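You operate a simulated robot arm through the tools that you are given. There is no shell and no other tool.

The job below is to be done with a simulated robot arm. You get a single attempt, and the scene is never put back.

## Task
Wipe the specks off the dark framed plate with a tissue and lay it in the red case.
Fine: the white tissue next to the grey cloth, not the cloth, not the other tissue; put the tissue back; shut the case; the other plate stays where it lies. What is to be rubbed or washed off counts as gone when no trace of it is left.

It is judged by the outcome, as a careful person would: the job done as asked, and still so three seconds after it is handed in. It fails if anything else is knocked over, pushed out of place, dropped, spilled or broken. Flat cloth is picked up by pressing the open fingertips on it (5 to 10 N) and closing them slowly along it; thin cloth reads only 2 to 8 mm in the jaws.

## Robot
A 7-joint arm with a two-finger parallel gripper, fixed in place. Base frame: the origin is on the floor under the middle of its stand, x ahead of it, y to its left, z up. Units: mm, degrees, N and s.
It reaches about 1247 mm from its shoulder. Its first joint turns from -132.0 to 132.0 degrees. Payload 3.91 kg.
Tool frame: the origin (TCP) lies between the finger pads and is the grasp point; the fingertips stand 30 mm ahead of it; z points along the fingers, y is the line along which they close. The gripper opens to 110 mm. The fingers are 20 mm wide and 10 mm thick; the gripper's body (48 by 112 mm) begins 55 mm behind the TCP.
Orientation is that of the tool frame in the base frame, as [roll, pitch, yaw] about the fixed x, y, z axes, in that order (R = Rz(yaw) Ry(pitch) Rx(roll)). With the fingers straight down and closing along the base's y, the tool's x points along the base's -x, its y along +y and its z along -z.

## Interface
- The arm moves only by the tool apply_moves. Its argument "targets" is a list of rows, each a list of 7 numbers: the shift along the tool's x, y, z in units of 500 mm (1.0 is 500 mm), then the turn, a rotation vector about the tool's x, y, z in units of 120 degrees (1.0 is 120 degrees), then the opening, from 0 (shut) to 1 (fully open). In form: [[tx, ty, tz, ax, ay, az, grip], ...]. A call has 1 to 20 rows; each row is the pose to reach, as a shift and turn from the pose commanded when the call began, along the tool's axes at that moment. A call with a number of a shift or a turn outside -1 to 1 is refused whole. Rows are played at 5 a second. More than 50 mm and 8.6 degrees between two rows, or a gripper value outside its range, and nothing of the call is played. Where a pose cannot be reached the arm comes as near as it can. A force on the tool above 80 N (or 10 N above the force at the start of the call, whichever is more), or a blocked arm, ends the call early, and 0.2 s more pass. Each finger travels about 108 mm/s and halts on what it meets, pressing with about 31 N; the grip force reading is that of the motor and also rises with nothing between the fingers. The clock runs only during rows and for 0.2 s after the last one: add rows that repeat a pose to give the fingers time. The reply holds the time, the measured pose of the TCP, the force on the tool along the base axes, the opening and the grip force, in the units named above and with some noise, with the torque about the TCP (base axes, N m) and any sound that the robot's microphone picked up.
- Cameras (640 x 400 px; columns grow to the right, rows downward): "scene" is fixed at [47.5, 499.2, 1368.6]; the picture's right is [-0.10, -0.99, 0.00], its down [-0.53, 0.05, -0.85] and it looks along [0.84, -0.08, -0.53] (base axes); focal length 376 px, centre (320, 200). "wrist" rides on the gripper at [72, 17, -103] in the tool frame; the picture's right is [-0.23, 0.97, 0.00], its down [-0.76, -0.18, -0.62] and it looks along [-0.61, -0.14, 0.78] (tool axes); focal length 222 px, centre (320, 200). There is no depth. A picture from a camera that has moved, and an enlarged one, comes with that camera's place and axes in the base frame and with its lens.
- capture(camera): a new picture of that camera. It takes no simulated time.
- close_up(camera, box): a new picture of the part [left, top, right, bottom] of that camera's present view, enlarged. It takes no simulated time.
- job_done(): hands the job in; it is judged then, once.

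Nothing tells you positions but the pictures and the camera data. Unless the task says otherwise, let go and move clear before handing in.

The tools are called after "Call:" as name(argument=value, ...) on one line, values as JSON. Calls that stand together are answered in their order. apply_moves: Moves the arm, as the interface text tells. Its arguments: {"type":"object","properties":{"targets":{"type":"array","items":{"type":"array","items":{"type":"number"}}}},"required":["targets"]} The other tools are called the same way: capture (camera) takes a picture; close_up (camera, box) takes an enlarged picture of a part of a camera's view; job_done () hands the job in.

At the start:

```text
clock: 0.0
ee_pos: [523.0, 314.4, 1115.6]
tcp_rot: [179.9, 0.0, -180.0]
force: [0.5, 0.6, 1.1]
ft_torque: [0.0, 0.02, -0.02]
grip_width: 110.0
gripper_force: 0.0
```

scene: 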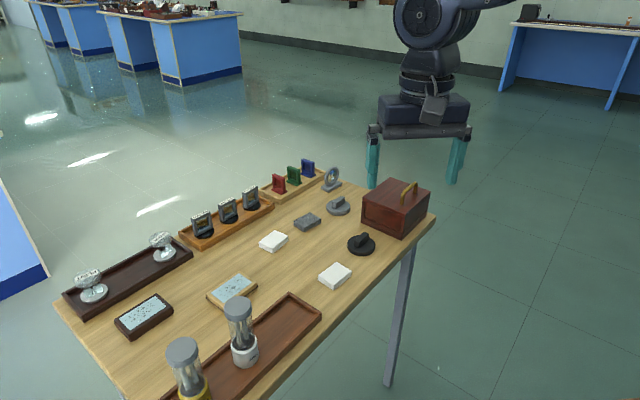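
wrist: 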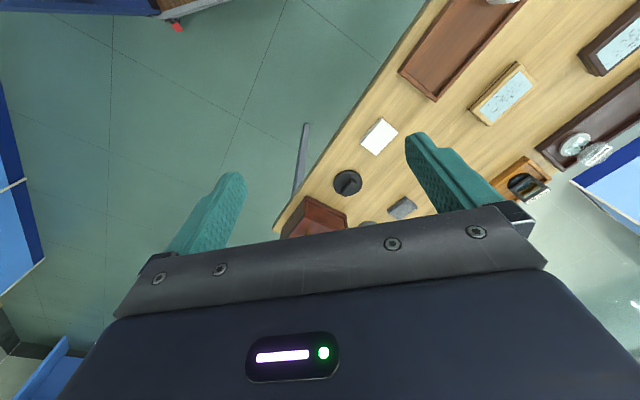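

I see a table with a dark framed plate and a light framed plate (both specked), two white pads, a grey cloth, and a dark red-brown box with a handle; the teal fingers are my gripper. I'll look closer at everything before moving.

Call:
close_up(camera="scene", box=[220, 140, 460, 290])

Call:
close_up(camera="scene", box=[50, 220, 290, 370])

Call:
close_up(camera="scene", box=[170, 140, 350, 252])

Call:
close_up(camera="wrist", box=[260, 0, 640, 240])

```text
2.67 times, centred on (340, 215) of scene
camera zoom: at [47.5, 499.2, 1368.6], right [-0.1, -0.99, 0.0], down [-0.53, 0.05, -0.85], along [0.84, -0.08, -0.53], focal length 1002 px, centre (267, 160)
```

zoom: 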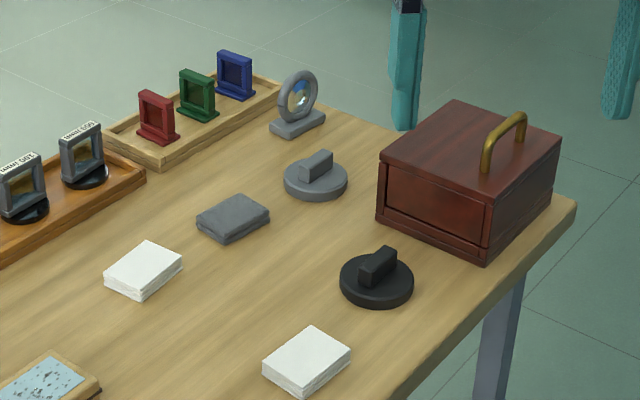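

```text
2.67 times, centred on (170, 295) of scene
camera zoom: at [47.5, 499.2, 1368.6], right [-0.1, -0.99, 0.0], down [-0.53, 0.05, -0.85], along [0.84, -0.08, -0.53], focal length 1002 px, centre (720, -53)
```

zoom: 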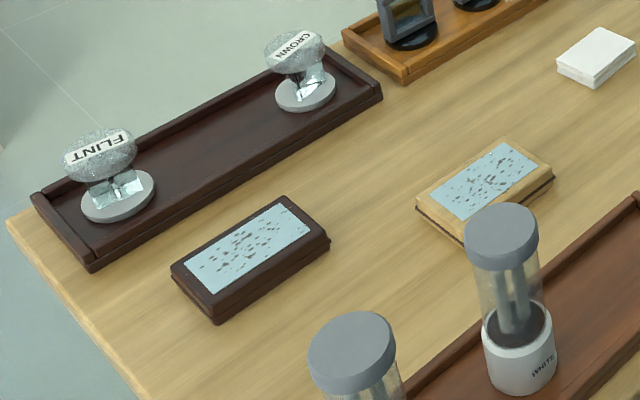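

```text
3.56 times, centred on (260, 196) of scene
camera zoom: at [47.5, 499.2, 1368.6], right [-0.1, -0.99, 0.0], down [-0.53, 0.05, -0.85], along [0.84, -0.08, -0.53], focal length 1336 px, centre (533, 214)
```

zoom: 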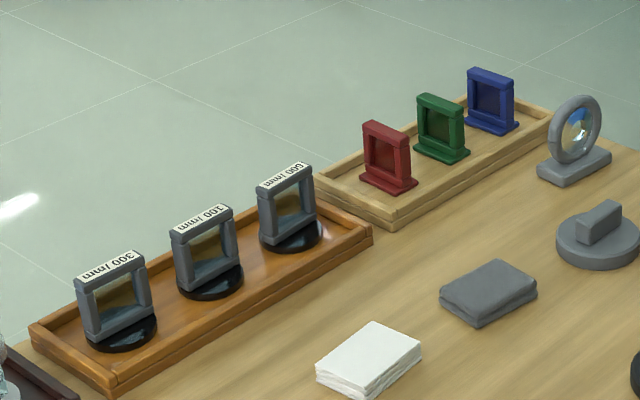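

```text
1.67 times, centred on (450, 120) of wrist
camera zoom: at [450.6, 333.1, 1220.2], right [0.23, 0.97, 0.0], down [0.76, -0.18, 0.62], along [0.61, -0.14, -0.78], focal length 370 px, centre (103, 333)
```

zoom: 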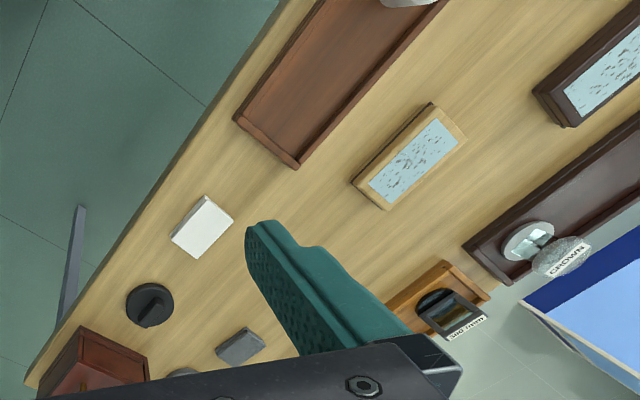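

The table top sits at roughly z≈755; the tissue next to the grey cloth is near (815,545), the dark plate near (580,795) and the red case near (890,210). I'll move the wrist camera over towards the case to see how it opens.

Call:
apply_moves(targets=[[-0.079, -0.024, 0, 0, 0, 0, 1], [-0.158, -0.048, 0, 0, 0, 0, 1], [-0.237, -0.072, 0, 0, 0, 0, 1], [-0.316, -0.096, 0, 0, 0, 0, 1], [-0.395, -0.12, 0, 0, 0, 0, 1], [-0.474, -0.144, 0, 0, 0, 0, 1], [-0.554, -0.168, 0, 0, 0, 0, 1], [-0.554, -0.168, 0, 0, 0, 0, 1]])

Call:
capture(camera="wrist")

Call:
capture(camera="scene")

```text
clock: 1.8
ee_pos: [803.2, 231.0, 1117.0]
tcp_rot: [180.0, 0.0, 180.0]
force: [-0.1, 0.2, 0.2]
ft_torque: [0.0, 0.01, -0.04]
grip_width: 110.1
gripper_force: 0.1
```

```text
taken
camera wrist: at [730.4, 248.4, 1220.9], right [0.23, 0.97, 0.0], down [0.76, -0.18, 0.62], along [0.61, -0.14, -0.78], focal length 222 px, centre (320, 200)
```

wrist: 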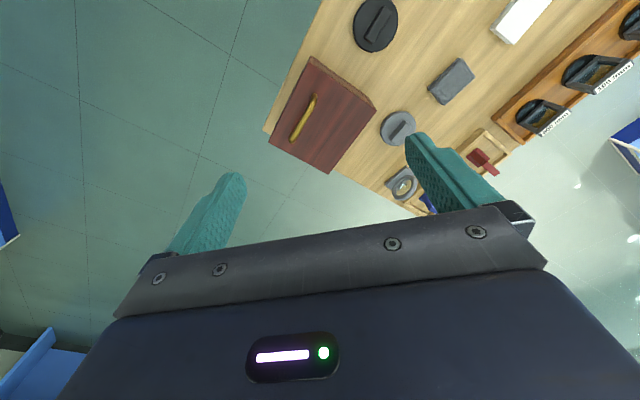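

```text
taken
```

scene: 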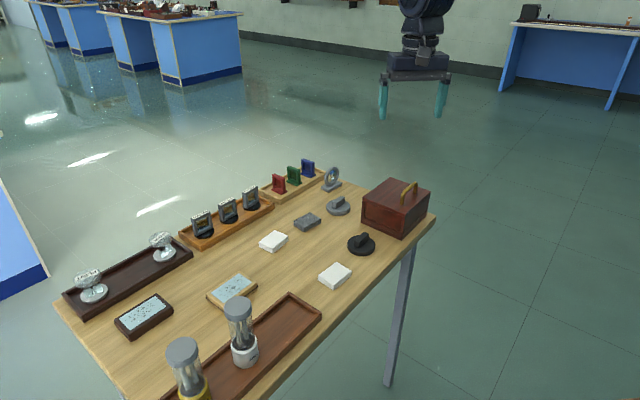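

The case is closed with a brass handle on top near one edge. I zoom in on it.

Call:
close_up(camera="wrist", box=[240, 0, 440, 220])

Call:
close_up(camera="scene", box=[345, 165, 445, 250])

Call:
close_up(camera="wrist", box=[400, 0, 640, 160])

```text
1.82 times, centred on (340, 110) of wrist
camera zoom: at [730.4, 248.4, 1220.9], right [0.23, 0.97, 0.0], down [0.76, -0.18, 0.62], along [0.61, -0.14, -0.78], focal length 404 px, centre (284, 364)
```

zoom: 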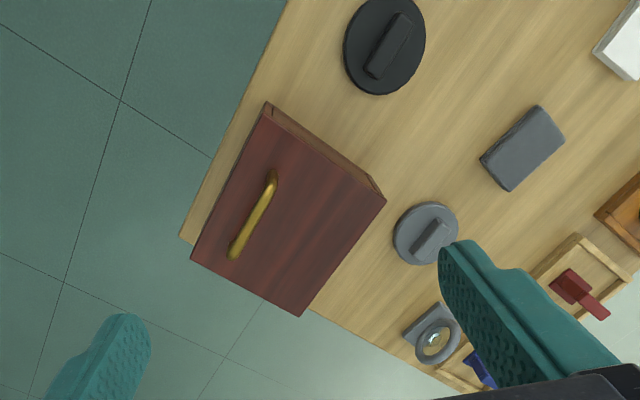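

```text
4.71 times, centred on (395, 208) of scene
camera zoom: at [47.5, 499.2, 1368.6], right [-0.1, -0.99, 0.0], down [-0.53, 0.05, -0.85], along [0.84, -0.08, -0.53], focal length 1768 px, centre (-33, 165)
```

zoom: 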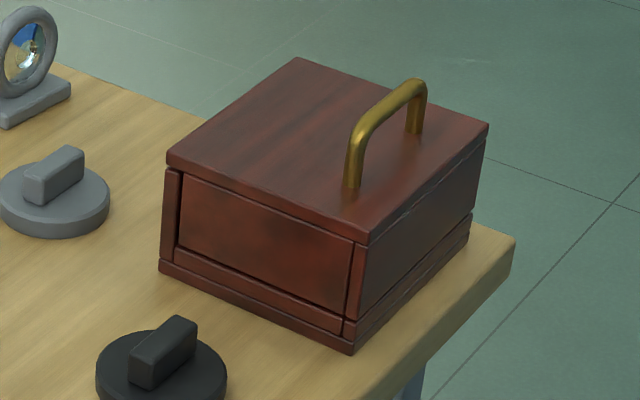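

```text
2.50 times, centred on (520, 80) of wrist
camera zoom: at [730.4, 248.4, 1220.9], right [0.23, 0.97, 0.0], down [0.76, -0.18, 0.62], along [0.61, -0.14, -0.78], focal length 555 px, centre (-180, 500)
```

zoom: 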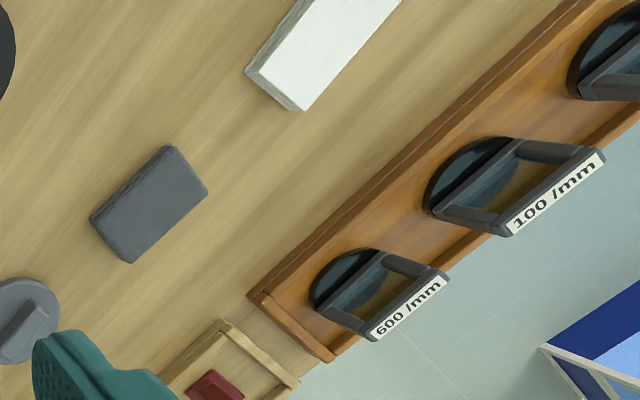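

The lid has its handle near the front edge, so it should hinge on the far edge. Next I move over the tissue beside the grey cloth and turn the gripper to line up with the table's 45° layout.

Call:
apply_moves(targets=[[-0.003, 0.069, 0, 0, 0, 0.047, 1], [-0.006, 0.138, 0, 0, 0, 0.094, 1], [-0.01, 0.208, 0, 0, 0, 0.141, 1], [-0.013, 0.277, 0.042, 0, 0, 0.188, 1], [-0.016, 0.347, 0.083, 0, 0, 0.235, 1], [-0.02, 0.416, 0.125, 0, 0, 0.282, 1], [-0.023, 0.485, 0.166, 0, 0, 0.329, 1], [-0.026, 0.555, 0.208, 0, 0, 0.375, 1], [-0.03, 0.624, 0.25, 0, 0, 0.375, 1], [-0.03, 0.624, 0.29, 0, 0, 0.375, 1], [-0.03, 0.624, 0.332, 0, 0, 0.375, 1], [-0.03, 0.624, 0.374, 0, 0, 0.375, 1], [-0.03, 0.624, 0.374, 0, 0, 0.375, 1]])

Call:
capture(camera="wrist")

Call:
capture(camera="scene")

```text
clock: 4.6
ee_pos: [814.3, 544.3, 929.0]
tcp_rot: [180.0, 0.0, 135.0]
force: [-0.5, -0.9, -0.8]
ft_torque: [0.0, 0.01, -0.01]
grip_width: 109.8
gripper_force: 0.0
```

```text
taken
camera wrist: at [775.0, 607.3, 1033.4], right [0.85, 0.53, 0.0], down [0.41, -0.66, 0.62], along [0.33, -0.53, -0.78], focal length 222 px, centre (320, 200)
```

wrist: 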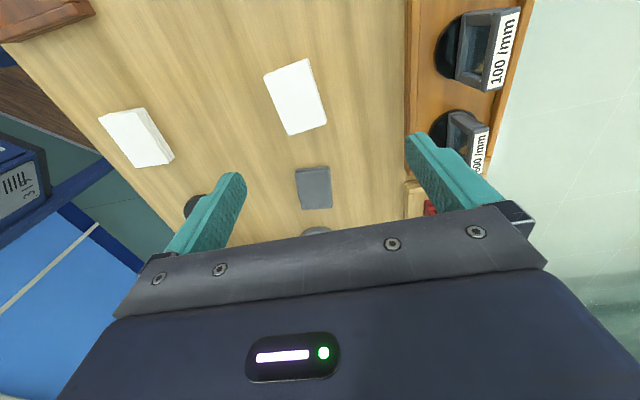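

```text
taken
```

scene: 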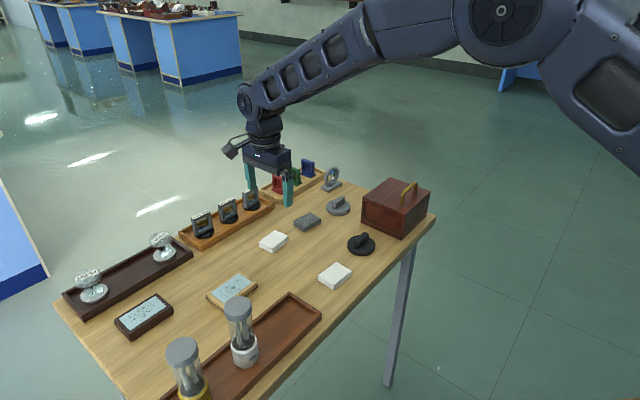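

Call:
close_up(camera="wrist", box=[230, 40, 360, 160])

Call:
close_up(camera="scene", box=[220, 190, 340, 265])

```text
3.33 times, centred on (295, 100) of wrist
camera zoom: at [775.0, 607.3, 1033.4], right [0.85, 0.53, 0.0], down [0.41, -0.66, 0.62], along [0.33, -0.53, -0.78], focal length 740 px, centre (403, 533)
```

zoom: 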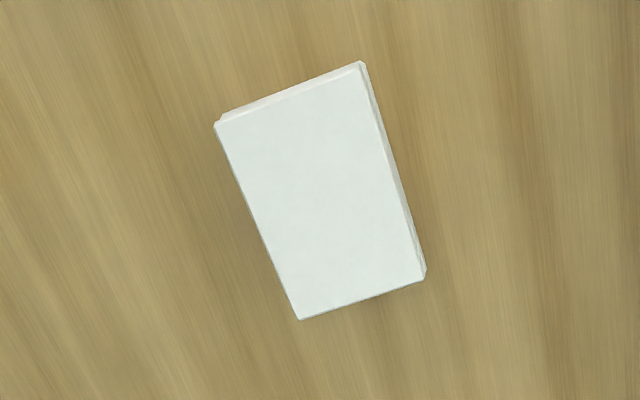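

```text
5.33 times, centred on (280, 228) of scene
camera zoom: at [47.5, 499.2, 1368.6], right [-0.1, -0.99, 0.0], down [-0.53, 0.05, -0.85], along [0.84, -0.08, -0.53], focal length 2004 px, centre (533, 53)
```

zoom: 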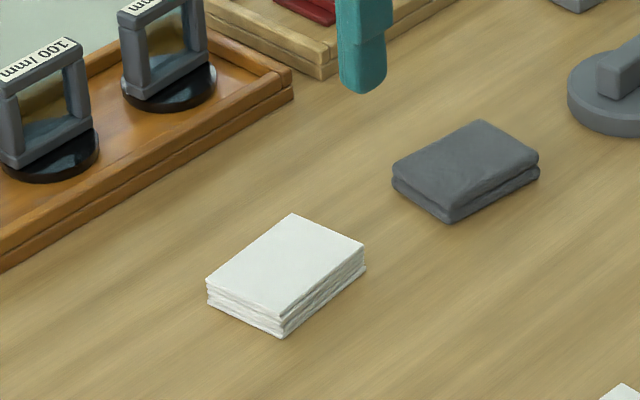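

The tissue measures about 44×62×12 mm, centred near (788,541) with its top at z≈795, so the table top is about 783. Before grasping it I look at the dark plate up close.

Call:
apply_moves(targets=[[0.085, 0, -0.005, 0, 0, 0, 1], [0.17, 0, -0.01, 0, 0, 0, 1], [0.256, 0, -0.015, 0, 0, 0, 1], [0.341, 0, -0.02, 0, 0, 0, 1], [0.427, 0, -0.025, 0, 0, 0, 1], [0.512, 0, -0.03, 0, 0, 0, 1], [0.597, 0, -0.035, 0, 0, 0, 1], [0.683, -0.004, -0.042, 0, 0, 0, 1], [0.683, -0.004, -0.042, 0, 0, 0, 1]])

Call:
capture(camera="wrist")

Call:
close_up(camera="wrist", box=[220, 20, 400, 180])

Call:
close_up(camera="scene", box=[100, 280, 190, 345])

```text
clock: 6.6
ee_pos: [573.5, 783.3, 949.3]
tcp_rot: [179.9, 0.0, 135.0]
force: [-0.1, -0.9, 0.3]
ft_torque: [0.01, 0.01, 0.05]
grip_width: 110.1
gripper_force: 0.1
```

```text
taken
camera wrist: at [534.0, 846.7, 1053.7], right [0.85, 0.53, 0.0], down [0.41, -0.66, 0.62], along [0.33, -0.53, -0.78], focal length 222 px, centre (320, 200)
```

wrist: 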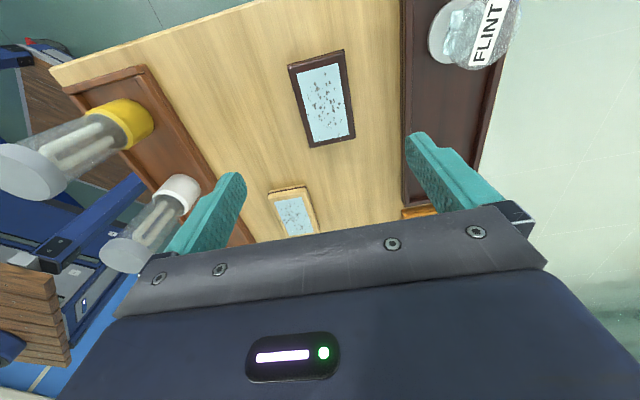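

```text
2.50 times, centred on (310, 100) of wrist
camera zoom: at [534.0, 846.7, 1053.7], right [0.85, 0.53, 0.0], down [0.41, -0.66, 0.62], along [0.33, -0.53, -0.78], focal length 555 px, centre (345, 450)
```

zoom: 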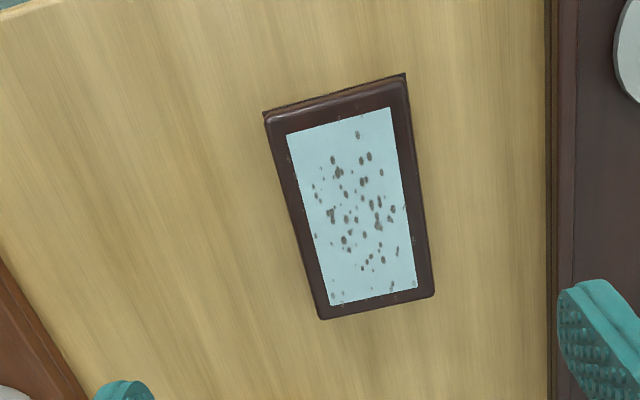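

```text
6.15 times, centred on (145, 312) of scene
camera zoom: at [47.5, 499.2, 1368.6], right [-0.1, -0.99, 0.0], down [-0.53, 0.05, -0.85], along [0.84, -0.08, -0.53], focal length 2312 px, centre (1397, -492)
```

zoom: 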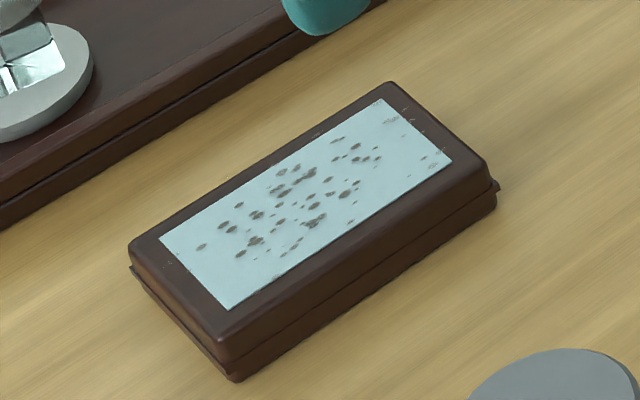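

The dark plate is centred near (576,789), top at z≈803, with glass about 42×74 mm flush with the frame and specks out to its edges. Now I return to the tissue by the grey cloth, staying above it with the fingers aligned to its short side.

Call:
apply_moves(targets=[[-0.081, -0.005, 0, 0, 0, -0.005, 1], [-0.161, -0.01, 0, 0, 0, -0.01, 1], [-0.242, -0.0145, 0, 0, 0, -0.015, 1], [-0.322, -0.019, 0, 0, 0, -0.02, 1], [-0.403, -0.024, 0.03, 0, 0, -0.025, 0.9], [-0.484, -0.029, 0.06, 0, 0, -0.03, 0.8], [-0.564, -0.034, 0.09, 0, 0, -0.035, 0.7], [-0.645, -0.0386, 0.12, 0, 0, -0.0375, 0.7], [-0.645, -0.0386, 0.158, 0, 0, -0.0375, 0.7], [-0.645, -0.0386, 0.158, 0, 0, -0.0375, 0.7]])

Call:
capture(camera="wrist")

Call:
close_up(camera="wrist", box=[200, 20, 440, 200])

Call:
close_up(camera="scene", box=[220, 175, 340, 250])

```text
clock: 8.8
ee_pos: [787.3, 540.3, 871.2]
tcp_rot: [180.0, 0.1, 139.5]
force: [1.0, -0.7, -0.4]
ft_torque: [0.02, -0.01, 0.02]
grip_width: 76.8
gripper_force: 0.1
```

```text
taken
camera wrist: at [742.6, 601.3, 974.6], right [0.81, 0.59, 0.0], down [0.46, -0.63, 0.62], along [0.37, -0.5, -0.78], focal length 222 px, centre (320, 200)
```

wrist: 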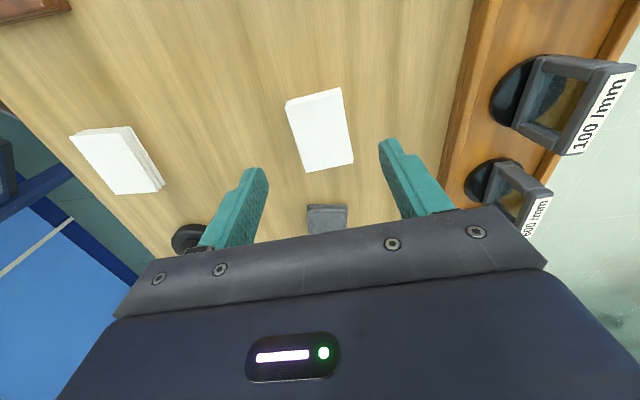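

```text
2.22 times, centred on (320, 110) of wrist
camera zoom: at [742.6, 601.3, 974.6], right [0.81, 0.59, 0.0], down [0.46, -0.63, 0.62], along [0.37, -0.5, -0.78], focal length 494 px, centre (320, 400)
```

zoom: 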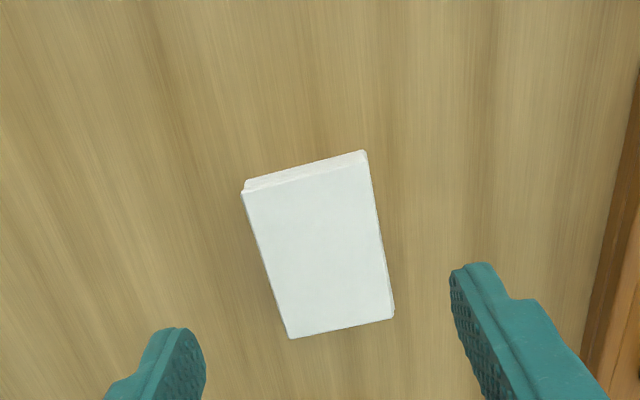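

```text
5.33 times, centred on (280, 212) of scene
camera zoom: at [47.5, 499.2, 1368.6], right [-0.1, -0.99, 0.0], down [-0.53, 0.05, -0.85], along [0.84, -0.08, -0.53], focal length 2004 px, centre (533, 133)
```

zoom: 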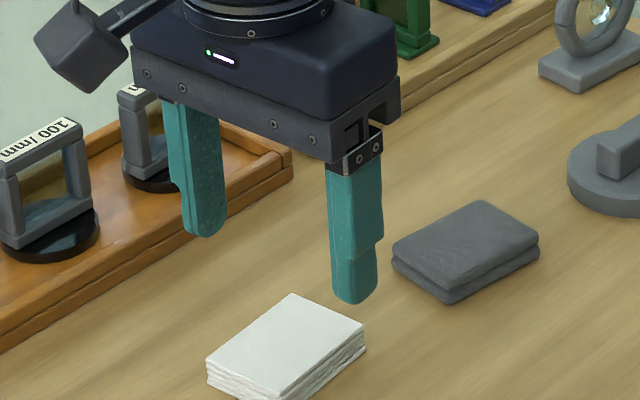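

The tissue is almost exactly centred between the fingers in the tool frame. I lower the open fingers to straddle it, tips a few mm above the table.

Call:
apply_moves(targets=[[-0.004, 0.002, 0.03, 0, 0, 0, 0.7], [-0.004, 0.002, 0.06, 0, 0, 0, 0.7], [-0.004, 0.002, 0.085, 0, 0, 0, 0.7], [-0.004, 0.002, 0.1, 0, 0, 0, 0.7], [-0.004, 0.002, 0.1, 0, 0, 0, 0.7]])

Call:
capture(camera="wrist")

Call:
close_up(camera="scene", box=[230, 195, 320, 255])

```text
clock: 10.0
ee_pos: [788.6, 541.0, 821.2]
tcp_rot: [179.9, -0.1, 139.5]
force: [0.1, 0.3, -0.3]
ft_torque: [-0.01, -0.01, -0.06]
grip_width: 76.9
gripper_force: 0.1
```

```text
taken
camera wrist: at [744.9, 601.5, 925.4], right [0.81, 0.59, 0.0], down [0.46, -0.63, 0.62], along [0.37, -0.5, -0.78], focal length 222 px, centre (320, 200)
```

wrist: 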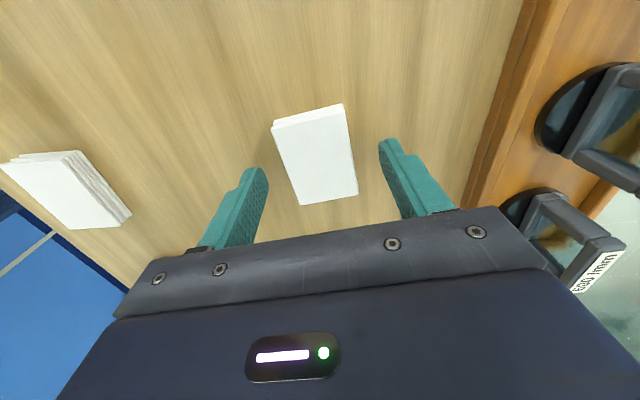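

```text
6.67 times, centred on (275, 225) of scene
camera zoom: at [47.5, 499.2, 1368.6], right [-0.1, -0.99, 0.0], down [-0.53, 0.05, -0.85], along [0.84, -0.08, -0.53], focal length 2505 px, centre (620, 33)
```

zoom: 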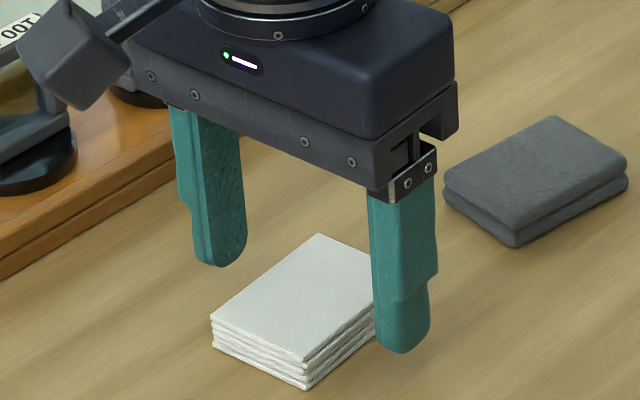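

The fingers straddle the tissue with tips near z≈791. I lower 3 mm more and close slowly onto its sides, watching the width.

Call:
apply_moves(targets=[[0, 0, 0.006, 0, 0, 0, 0.66], [0, 0, 0.006, 0, 0, 0, 0.6], [0, 0, 0.006, 0, 0, 0, 0.54], [0, 0, 0.006, 0, 0, 0, 0.48], [0, 0, 0.006, 0, 0, 0, 0.43], [0, 0, 0.006, 0, 0, 0, 0.4], [0, 0, 0.006, 0, 0, 0, 0.37], [0, 0, 0.006, 0, 0, 0, 0.35], [0, 0, 0.006, 0, 0, 0, 0.35]])

Call:
capture(camera="wrist")

Call:
close_up(camera="scene", box=[230, 195, 320, 255])

```text
clock: 12.0
ee_pos: [790.4, 541.2, 819.6]
tcp_rot: [-180.0, 0.0, 139.5]
force: [0.7, -0.7, 1.3]
ft_torque: [0.02, 0.04, 0.0]
grip_width: 44.7
gripper_force: 31.1
```

```text
taken
camera wrist: at [745.1, 601.7, 922.7], right [0.81, 0.59, 0.0], down [0.46, -0.63, 0.62], along [0.37, -0.5, -0.78], focal length 222 px, centre (320, 200)
```

wrist: 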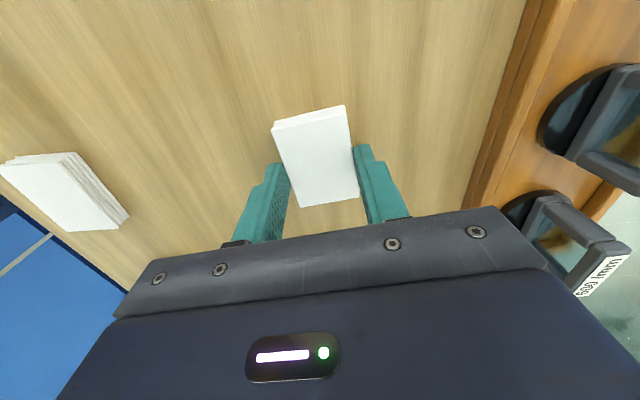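

```text
6.67 times, centred on (275, 225) of scene
camera zoom: at [47.5, 499.2, 1368.6], right [-0.1, -0.99, 0.0], down [-0.53, 0.05, -0.85], along [0.84, -0.08, -0.53], focal length 2505 px, centre (620, 33)
```

zoom: 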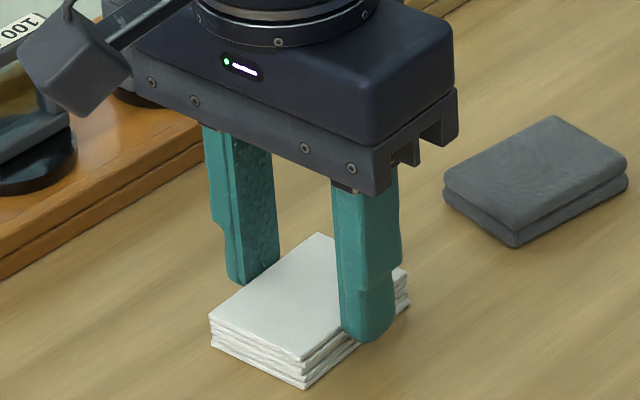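

The jaws stopped at 44.7 mm with firm grip, so the tissue holds its shape like a pad. I lift it gently and check.

Call:
apply_moves(targets=[[0, 0, -0.01, 0, 0, 0, 0.35], [0, 0, -0.03, 0, 0, 0, 0.35], [0, 0, -0.06, 0, 0, 0, 0.35], [0, 0, -0.1, 0, 0, 0, 0.35], [0, 0, -0.15, 0, 0, 0, 0.35], [0, 0, -0.2, 0, 0, 0, 0.35], [0, 0, -0.2, 0, 0, 0, 0.35]])

Call:
capture(camera="wrist")

Call:
close_up(camera="scene", box=[220, 165, 340, 255])

```text
clock: 13.6
ee_pos: [790.2, 542.2, 916.2]
tcp_rot: [-180.0, 0.0, 139.4]
force: [0.1, -0.5, -0.2]
ft_torque: [-0.02, -0.03, 0.03]
grip_width: 44.3
gripper_force: 31.2
```

```text
taken
camera wrist: at [745.5, 601.7, 1021.0], right [0.81, 0.59, 0.0], down [0.46, -0.63, 0.62], along [0.37, -0.5, -0.78], focal length 222 px, centre (320, 200)
```

wrist: 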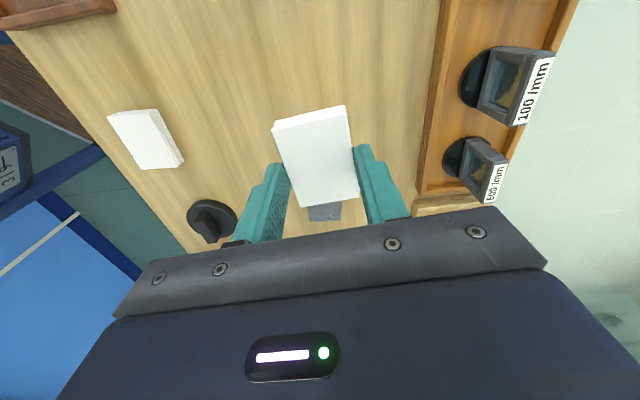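

```text
4.44 times, centred on (280, 210) of scene
camera zoom: at [47.5, 499.2, 1368.6], right [-0.1, -0.99, 0.0], down [-0.53, 0.05, -0.85], along [0.84, -0.08, -0.53], focal length 1670 px, centre (498, 156)
```

zoom: 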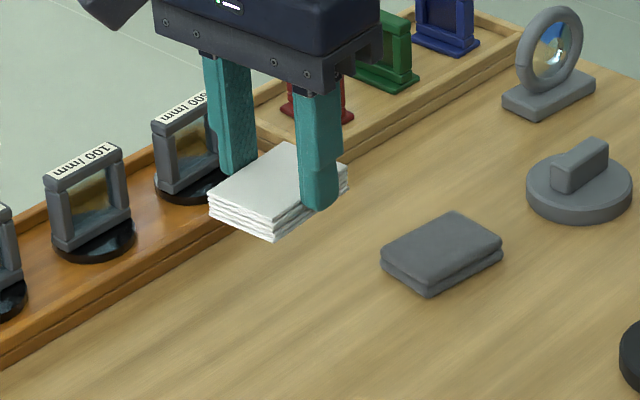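

The tissue is held flat and level. I carry it over to the dark plate, aligning with the plate, and stop about 30 mm above it.

Call:
apply_moves(targets=[[0.08, 0.0127, 0, 0, 0, 0.005, 0.35], [0.161, 0.0255, 0, 0, 0, 0.01, 0.35], [0.242, 0.038, 0, 0, 0, 0.015, 0.35], [0.323, 0.051, 0, 0, 0, 0.02, 0.35], [0.404, 0.064, 0, 0, 0, 0.025, 0.35], [0.484, 0.0765, 0, 0, 0, 0.03, 0.35], [0.565, 0.089, 0, 0, 0, 0.036, 0.35], [0.6457, 0.102, 0, 0, 0, 0.0417, 0.35], [0.6457, 0.102, 0.05, 0, 0, 0.0417, 0.35], [0.6457, 0.102, 0.095, 0, 0, 0.0417, 0.35], [0.6457, 0.102, 0.095, 0, 0, 0.0417, 0.35]])

Call:
capture(camera="wrist")

Call:
close_up(camera="scene", box=[80, 240, 200, 345])

```text
clock: 16.0
ee_pos: [575.4, 791.0, 871.2]
tcp_rot: [-180.0, -0.1, 134.5]
force: [-0.1, 0.0, -0.8]
ft_torque: [0.01, 0.01, 0.0]
grip_width: 44.3
gripper_force: 30.6
```

```text
taken
camera wrist: at [537.0, 854.0, 975.6], right [0.85, 0.52, 0.0], down [0.41, -0.67, 0.62], along [0.32, -0.53, -0.78], focal length 222 px, centre (320, 200)
```

wrist: 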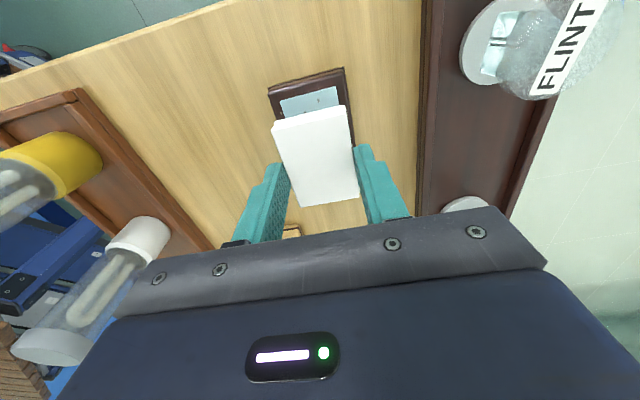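

```text
3.81 times, centred on (140, 292) of scene
camera zoom: at [47.5, 499.2, 1368.6], right [-0.1, -0.99, 0.0], down [-0.53, 0.05, -0.85], along [0.84, -0.08, -0.53], focal length 1431 px, centre (1006, -152)
```

zoom: 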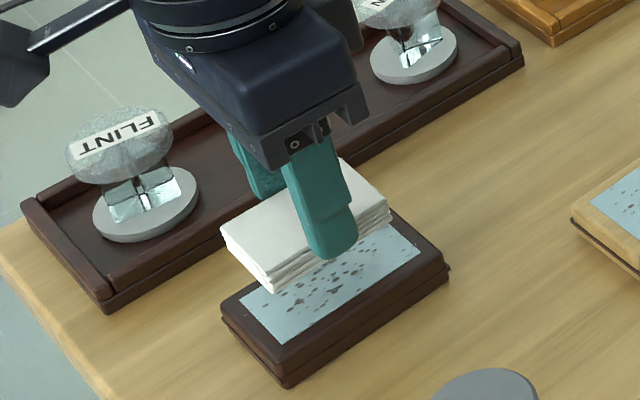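

Aligned over the plate, with clearances fine. I lower to just above contact.

Call:
apply_moves(targets=[[0, 0, 0.02, 0, 0, 0, 0.35], [0, 0, 0.04, 0, 0, 0, 0.35], [0, 0, 0.056, 0, 0, 0, 0.35], [0, 0, 0.06, 0, 0, 0, 0.35], [0, 0, 0.06, 0, 0, 0, 0.35]])

Call:
close_up(camera="scene", box=[80, 240, 200, 345])

```text
clock: 17.2
ee_pos: [577.3, 790.6, 840.6]
tcp_rot: [179.9, 0.1, 134.5]
force: [-0.3, 0.8, -0.2]
ft_torque: [0.03, 0.03, 0.0]
grip_width: 44.5
gripper_force: 30.5
```

```text
3.81 times, centred on (140, 292) of scene
camera zoom: at [47.5, 499.2, 1368.6], right [-0.1, -0.99, 0.0], down [-0.53, 0.05, -0.85], along [0.84, -0.08, -0.53], focal length 1431 px, centre (1006, -152)
```

zoom: 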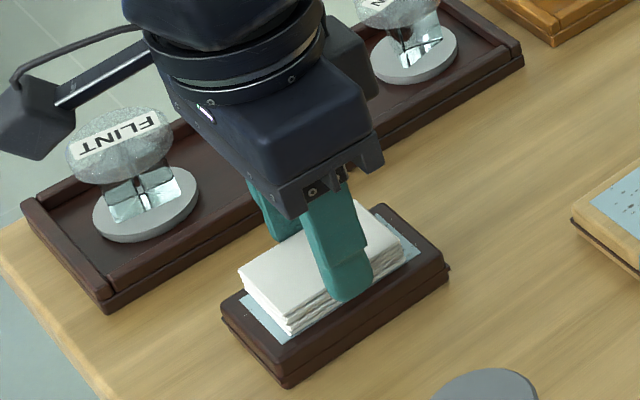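

Call:
apply_moves(targets=[[0, 0, 0.002, 0, 0, 0, 0.35], [0, 0, 0.004, 0, 0, 0, 0.35], [0, 0, 0.004, 0, 0, 0, 0.35]])

```text
clock: 18.0
ee_pos: [576.3, 789.5, 840.0]
tcp_rot: [179.9, 0.0, 134.5]
force: [0.1, -1.8, 15.3]
ft_torque: [-0.07, 0.16, -0.01]
grip_width: 44.4
gripper_force: 31.1
```

Contact made at about 15 N; I ease up slightly to a light press and rub a first slow stroke along the plate's length to see how it behaves.

Call:
apply_moves(targets=[[0, 0, -0.001, 0, 0, 0, 0.35], [0.015, 0, -0.001, 0, 0, 0, 0.35], [0.03, 0, -0.001, 0, 0, 0, 0.35], [0.04, 0, -0.001, 0, 0, 0, 0.35], [0.025, 0, -0.001, 0, 0, 0, 0.35], [0.01, 0, -0.001, 0, 0, 0, 0.35], [-0.005, 0, -0.001, 0, 0, 0, 0.35], [-0.02, 0, -0.001, 0, 0, 0, 0.35], [-0.035, 0, -0.001, 0, 0, 0, 0.35], [-0.05, 0, -0.001, 0, 0, 0, 0.35], [-0.035, 0, -0.001, 0, 0, 0, 0.35], [-0.02, 0, -0.001, 0, 0, 0, 0.35]])

Call:
close_up(camera="scene", box=[80, 240, 200, 345])

Call:
capture(camera="wrist")

```text
clock: 20.6
ee_pos: [585.1, 782.1, 841.0]
tcp_rot: [180.0, 0.0, 134.4]
force: [6.2, -3.6, 16.4]
ft_torque: [-0.1, -0.15, -0.01]
grip_width: 44.5
gripper_force: 31.0
```

```text
3.81 times, centred on (140, 292) of scene
camera zoom: at [47.5, 499.2, 1368.6], right [-0.1, -0.99, 0.0], down [-0.53, 0.05, -0.85], along [0.84, -0.08, -0.53], focal length 1431 px, centre (1006, -152)
```

zoom: 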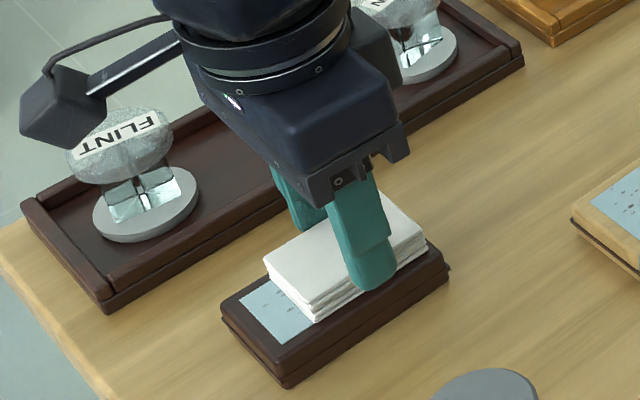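

```text
taken
camera wrist: at [545.1, 845.2, 943.9], right [0.85, 0.52, 0.0], down [0.41, -0.67, 0.62], along [0.32, -0.53, -0.78], focal length 222 px, centre (320, 200)
```

wrist: 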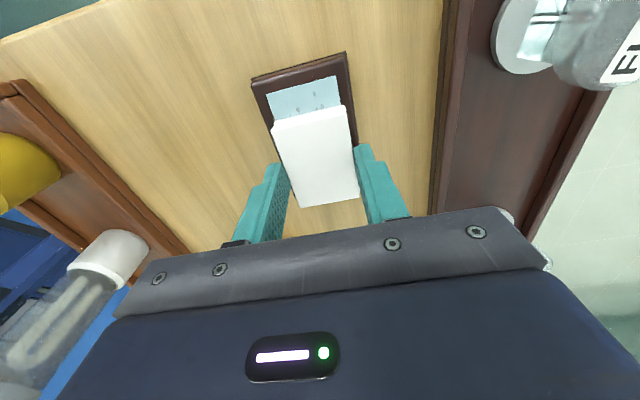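

The plate stays put and the specks are already fading under the tissue. I ease pressure a touch and rub wider in several lanes.

Call:
apply_moves(targets=[[0.02, 0, -0.0008, 0, 0, 0, 0.35], [0.045, 0, -0.0008, 0, 0, 0, 0.35], [0.07, 0, -0.0008, 0, 0, 0, 0.35], [0.07, 0.016, -0.0008, 0, 0, 0, 0.35], [0.045, 0.016, -0.0008, 0, 0, 0, 0.35], [0.02, 0.016, -0.0008, 0, 0, 0, 0.35], [-0.005, 0.016, -0.0008, 0, 0, 0, 0.35], [-0.03, 0.016, -0.0008, 0, 0, 0, 0.35], [-0.04, 0.016, -0.0008, 0, 0, 0, 0.35], [-0.04, 0, -0.0008, 0, 0, 0, 0.35], [-0.04, -0.016, -0.0008, 0, 0, 0, 0.35], [-0.02, -0.016, -0.0008, 0, 0, 0, 0.35], [0.005, -0.016, -0.0008, 0, 0, 0, 0.35], [0.03, -0.016, -0.0008, 0, 0, 0, 0.35], [0.055, -0.016, -0.0008, 0, 0, 0, 0.35], [0.07, -0.016, -0.0008, 0, 0, 0, 0.35], [0.045, -0.008, -0.0008, 0, 0, 0, 0.35], [0.02, 0, -0.0008, 0, 0, 0, 0.35], [-0.005, 0, -0.0008, 0, 0, 0, 0.35], [-0.03, 0, -0.0008, 0, 0, 0, 0.35]])

Call:
close_up(camera="scene", box=[80, 240, 200, 345])

Call:
close_up(camera="wrist", box=[220, 20, 400, 140])

```text
clock: 24.8
ee_pos: [595.0, 771.1, 840.9]
tcp_rot: [-180.0, 0.0, 134.5]
force: [-0.4, 0.9, 0.6]
ft_torque: [0.03, 0.04, 0.0]
grip_width: 44.7
gripper_force: 30.8
```

```text
3.81 times, centred on (140, 292) of scene
camera zoom: at [47.5, 499.2, 1368.6], right [-0.1, -0.99, 0.0], down [-0.53, 0.05, -0.85], along [0.84, -0.08, -0.53], focal length 1431 px, centre (1006, -152)
```

zoom: 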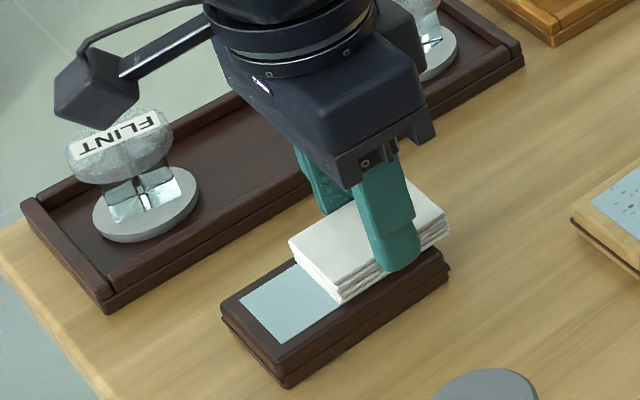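

```text
3.33 times, centred on (310, 80) of wrist
camera zoom: at [555.5, 836.1, 944.0], right [0.85, 0.52, 0.0], down [0.41, -0.67, 0.62], along [0.32, -0.53, -0.78], focal length 740 px, centre (353, 600)
```

zoom: 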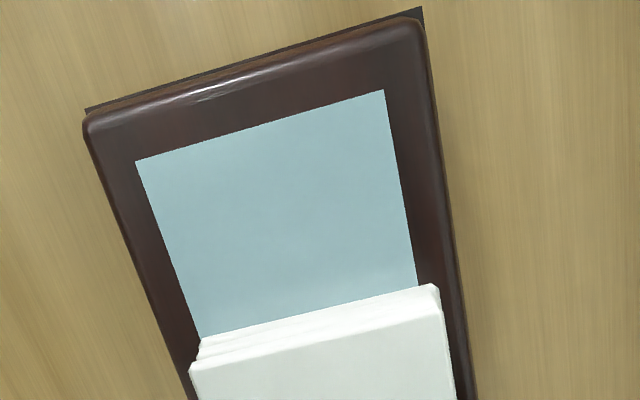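

The visible glass now looks spotless. I lift and step aside to inspect the whole plate.

Call:
apply_moves(targets=[[0, 0, -0.02, 0, 0, 0, 0.35], [0, 0, -0.06, 0, 0, 0, 0.35], [-0.03, 0, -0.1, 0, 0, 0, 0.35], [-0.1, 0, -0.13, 0, 0, 0, 0.35], [-0.13, 0, -0.14, 0, 0, 0, 0.35], [-0.13, 0, -0.14, 0, 0, 0, 0.35]])

Call:
close_up(camera="scene", box=[100, 280, 190, 345])

Call:
close_up(camera="wrist", box=[230, 0, 400, 110])

Call:
capture(camera="wrist")

```text
clock: 26.2
ee_pos: [640.0, 725.8, 910.7]
tcp_rot: [180.0, 0.0, 134.4]
force: [-0.3, 0.4, 0.1]
ft_torque: [0.01, -0.01, 0.03]
grip_width: 44.4
gripper_force: 30.5
```

```text
6.15 times, centred on (145, 312) of scene
camera zoom: at [47.5, 499.2, 1368.6], right [-0.1, -0.99, 0.0], down [-0.53, 0.05, -0.85], along [0.84, -0.08, -0.53], focal length 2312 px, centre (1397, -492)
```

zoom: 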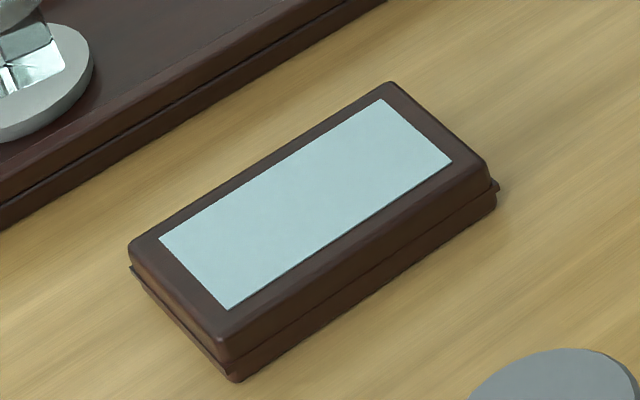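

```text
3.64 times, centred on (315, 55) of wrist
camera zoom: at [601.3, 789.8, 1013.8], right [0.85, 0.52, 0.0], down [0.41, -0.67, 0.62], along [0.32, -0.53, -0.78], focal length 808 px, centre (338, 727)
```

zoom: 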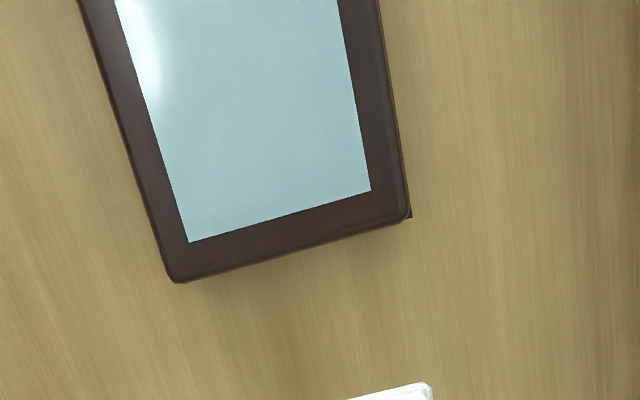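

```text
taken
camera wrist: at [601.3, 789.8, 1013.8], right [0.85, 0.52, 0.0], down [0.41, -0.67, 0.62], along [0.32, -0.53, -0.78], focal length 222 px, centre (320, 200)
```

wrist: 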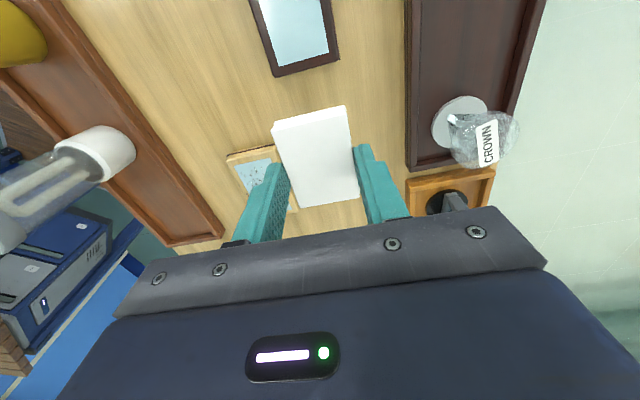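

Call:
close_up(camera="scene", box=[115, 292, 155, 332])

Call:
close_up(camera="scene", box=[140, 288, 176, 324])

Call:
close_up(camera="wrist", box=[245, 0, 345, 80])

```text
10.00 times, centred on (135, 312) of scene
camera zoom: at [47.5, 499.2, 1368.6], right [-0.1, -0.99, 0.0], down [-0.53, 0.05, -0.85], along [0.84, -0.08, -0.53], focal length 3757 px, centre (2170, -920)
```

zoom: 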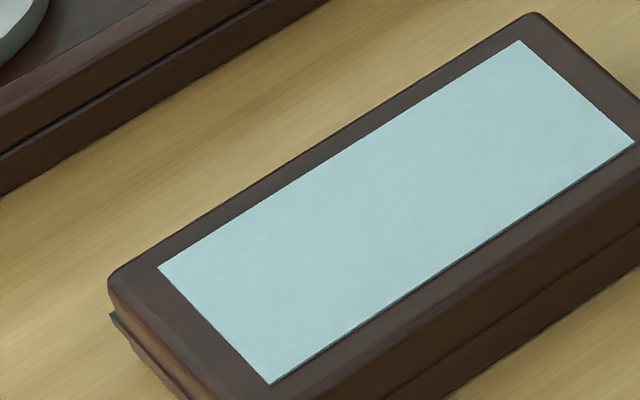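

```text
11.11 times, centred on (158, 306) of scene
camera zoom: at [47.5, 499.2, 1368.6], right [-0.1, -0.99, 0.0], down [-0.53, 0.05, -0.85], along [0.84, -0.08, -0.53], focal length 4175 px, centre (2120, -978)
```

zoom: 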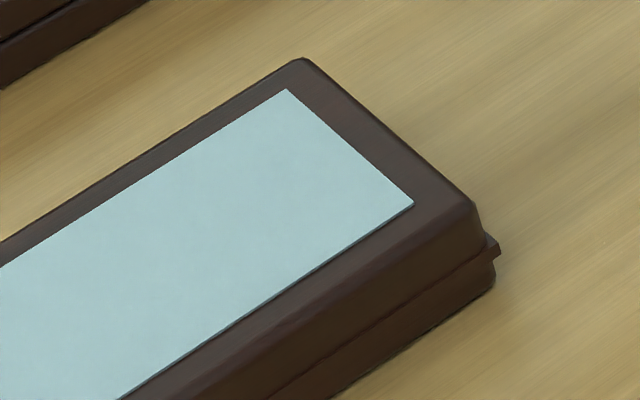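

```text
5.00 times, centred on (295, 40) of wrist
camera zoom: at [601.3, 789.8, 1013.8], right [0.85, 0.52, 0.0], down [0.41, -0.67, 0.62], along [0.32, -0.53, -0.78], focal length 1111 px, centre (445, 1000)
```

zoom: 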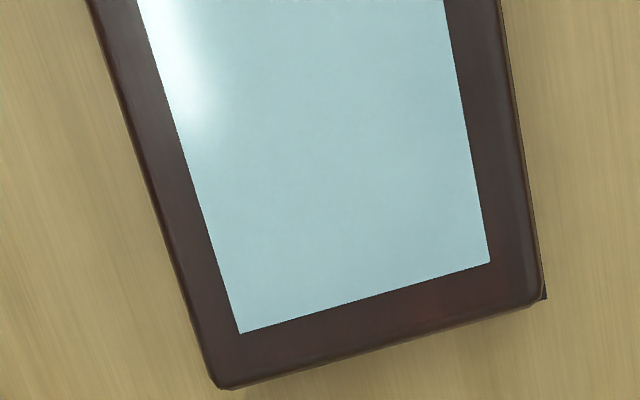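

The plate looks spotless from both cameras. I'll give it one more light insurance pass, covering the edges too.

Call:
apply_moves(targets=[[0.06, 0, 0.02, 0, 0, 0, 0.35], [0.12, 0, 0.06, 0, 0, 0, 0.35], [0.13, 0, 0.11, 0, 0, 0, 0.35], [0.13, 0, 0.135, 0, 0, 0, 0.35], [0.13, 0, 0.1406, 0, 0, 0, 0.35], [0.16, 0, 0.1406, 0, 0, 0, 0.35], [0.19, 0, 0.1406, 0, 0, 0, 0.35], [0.22, 0, 0.1406, 0, 0, 0, 0.35], [0.236, 0.01, 0.1406, 0, 0, 0, 0.35], [0.236, 0.02, 0.1406, 0, 0, 0, 0.35], [0.2, 0.02, 0.1406, 0, 0, 0, 0.35], [0.165, 0.02, 0.1406, 0, 0, 0, 0.35], [0.13, 0.02, 0.1406, 0, 0, 0, 0.35], [0.12, 0, 0.1406, 0, 0, 0, 0.35], [0.12, -0.02, 0.1406, 0, 0, 0, 0.35], [0.155, -0.02, 0.1406, 0, 0, 0, 0.35], [0.19, -0.02, 0.1406, 0, 0, 0, 0.35], [0.225, -0.02, 0.1406, 0, 0, 0, 0.35], [0.2, 0, 0.1406, 0, 0, 0, 0.35], [0.165, 0, 0.1406, 0, 0, 0, 0.35]])

Call:
close_up(camera="scene", box=[80, 240, 200, 345])

```text
clock: 30.4
ee_pos: [583.5, 784.1, 839.8]
tcp_rot: [180.0, 0.0, 134.6]
force: [-2.4, 4.1, 16.8]
ft_torque: [0.17, 0.12, -0.05]
grip_width: 44.3
gripper_force: 30.8
```

```text
3.81 times, centred on (140, 292) of scene
camera zoom: at [47.5, 499.2, 1368.6], right [-0.1, -0.99, 0.0], down [-0.53, 0.05, -0.85], along [0.84, -0.08, -0.53], focal length 1431 px, centre (1006, -152)
```

zoom: 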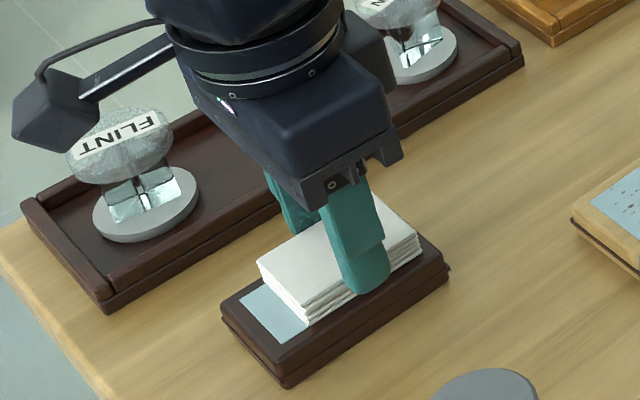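

Wipe finished and the plate hasn't shifted. Now I carry the tissue back to its original spot beside the grey cloth, stopping above it first.

Call:
apply_moves(targets=[[0, 0, -0.03, 0, 0, 0, 0.35], [0, 0, -0.09, 0, 0, 0, 0.35], [0, 0, -0.157, 0, 0, 0, 0.35], [-0.08, -0.0057, -0.157, 0, 0, -0.005, 0.35], [-0.16, -0.0114, -0.157, 0, 0, -0.01, 0.35], [-0.24, -0.017, -0.157, 0, 0, -0.016, 0.35], [-0.32, -0.023, -0.157, 0, 0, -0.021, 0.35], [-0.4, -0.0285, -0.157, 0, 0, -0.026, 0.35], [-0.48, -0.034, -0.157, 0, 0, -0.031, 0.35], [-0.56, -0.04, -0.157, 0, 0, -0.037, 0.35], [-0.6372, -0.0454, -0.157, 0, 0, -0.0417, 0.35], [-0.6372, -0.0454, -0.1, 0, 0, -0.0417, 0.35], [-0.6372, -0.0454, -0.05, 0, 0, -0.0417, 0.35], [-0.6372, -0.0454, -0.0226, 0, 0, -0.0417, 0.35], [-0.6372, -0.0454, -0.0226, 0, 0, -0.0417, 0.35]])

Call:
close_up(camera="scene", box=[220, 165, 340, 255])

Call:
close_up(camera="scene", box=[100, 280, 190, 345])

Call:
capture(camera="wrist")

```text
clock: 33.6
ee_pos: [787.6, 541.0, 851.9]
tcp_rot: [180.0, -0.1, 139.5]
force: [-0.4, 0.6, 0.0]
ft_torque: [-0.01, 0.02, -0.02]
grip_width: 44.7
gripper_force: 31.9
```

```text
4.44 times, centred on (280, 210) of scene
camera zoom: at [47.5, 499.2, 1368.6], right [-0.1, -0.99, 0.0], down [-0.53, 0.05, -0.85], along [0.84, -0.08, -0.53], focal length 1670 px, centre (498, 156)
```

zoom: 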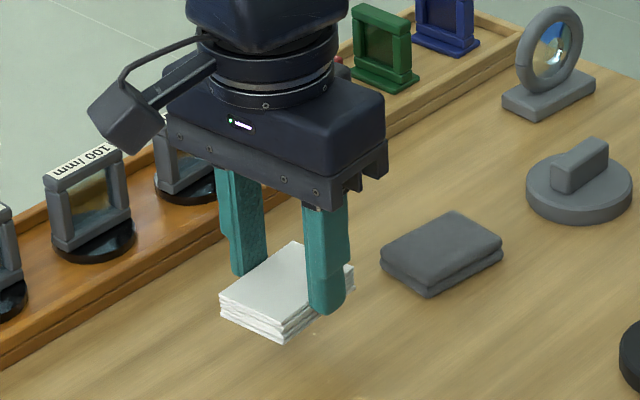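

```text
6.15 times, centred on (145, 312) of scene
camera zoom: at [47.5, 499.2, 1368.6], right [-0.1, -0.99, 0.0], down [-0.53, 0.05, -0.85], along [0.84, -0.08, -0.53], focal length 2312 px, centre (1397, -492)
```

zoom: 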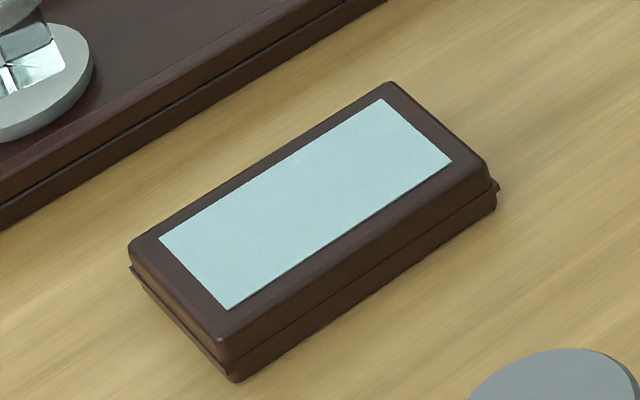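

```text
taken
camera wrist: at [743.9, 601.3, 955.4], right [0.81, 0.59, 0.0], down [0.46, -0.63, 0.62], along [0.37, -0.5, -0.78], focal length 222 px, centre (320, 200)
```

wrist: 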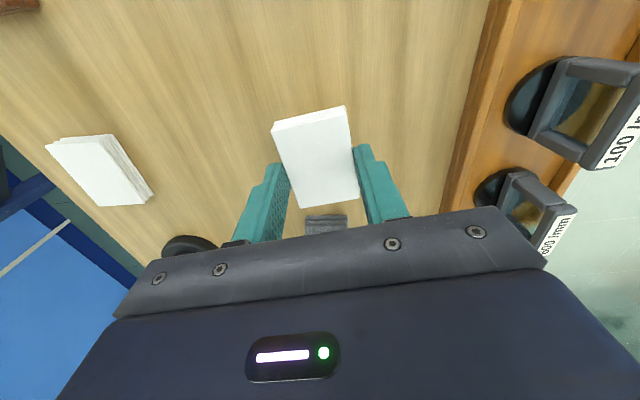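

Call:
close_up(camera="scene", box=[250, 205, 320, 255])

```text
8.00 times, centred on (285, 230) of scene
camera zoom: at [47.5, 499.2, 1368.6], right [-0.1, -0.99, 0.0], down [-0.53, 0.05, -0.85], along [0.84, -0.08, -0.53], focal length 3006 px, centre (600, -40)
```

zoom: 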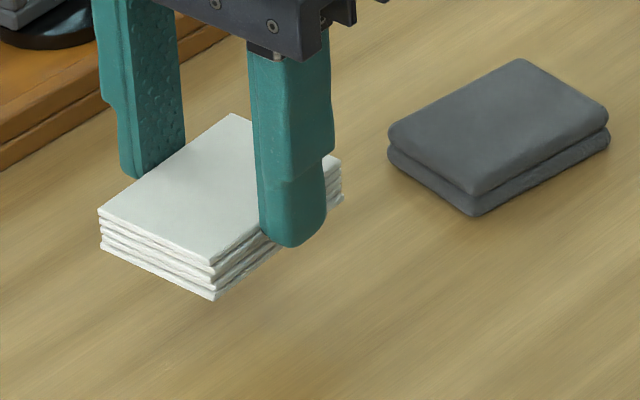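

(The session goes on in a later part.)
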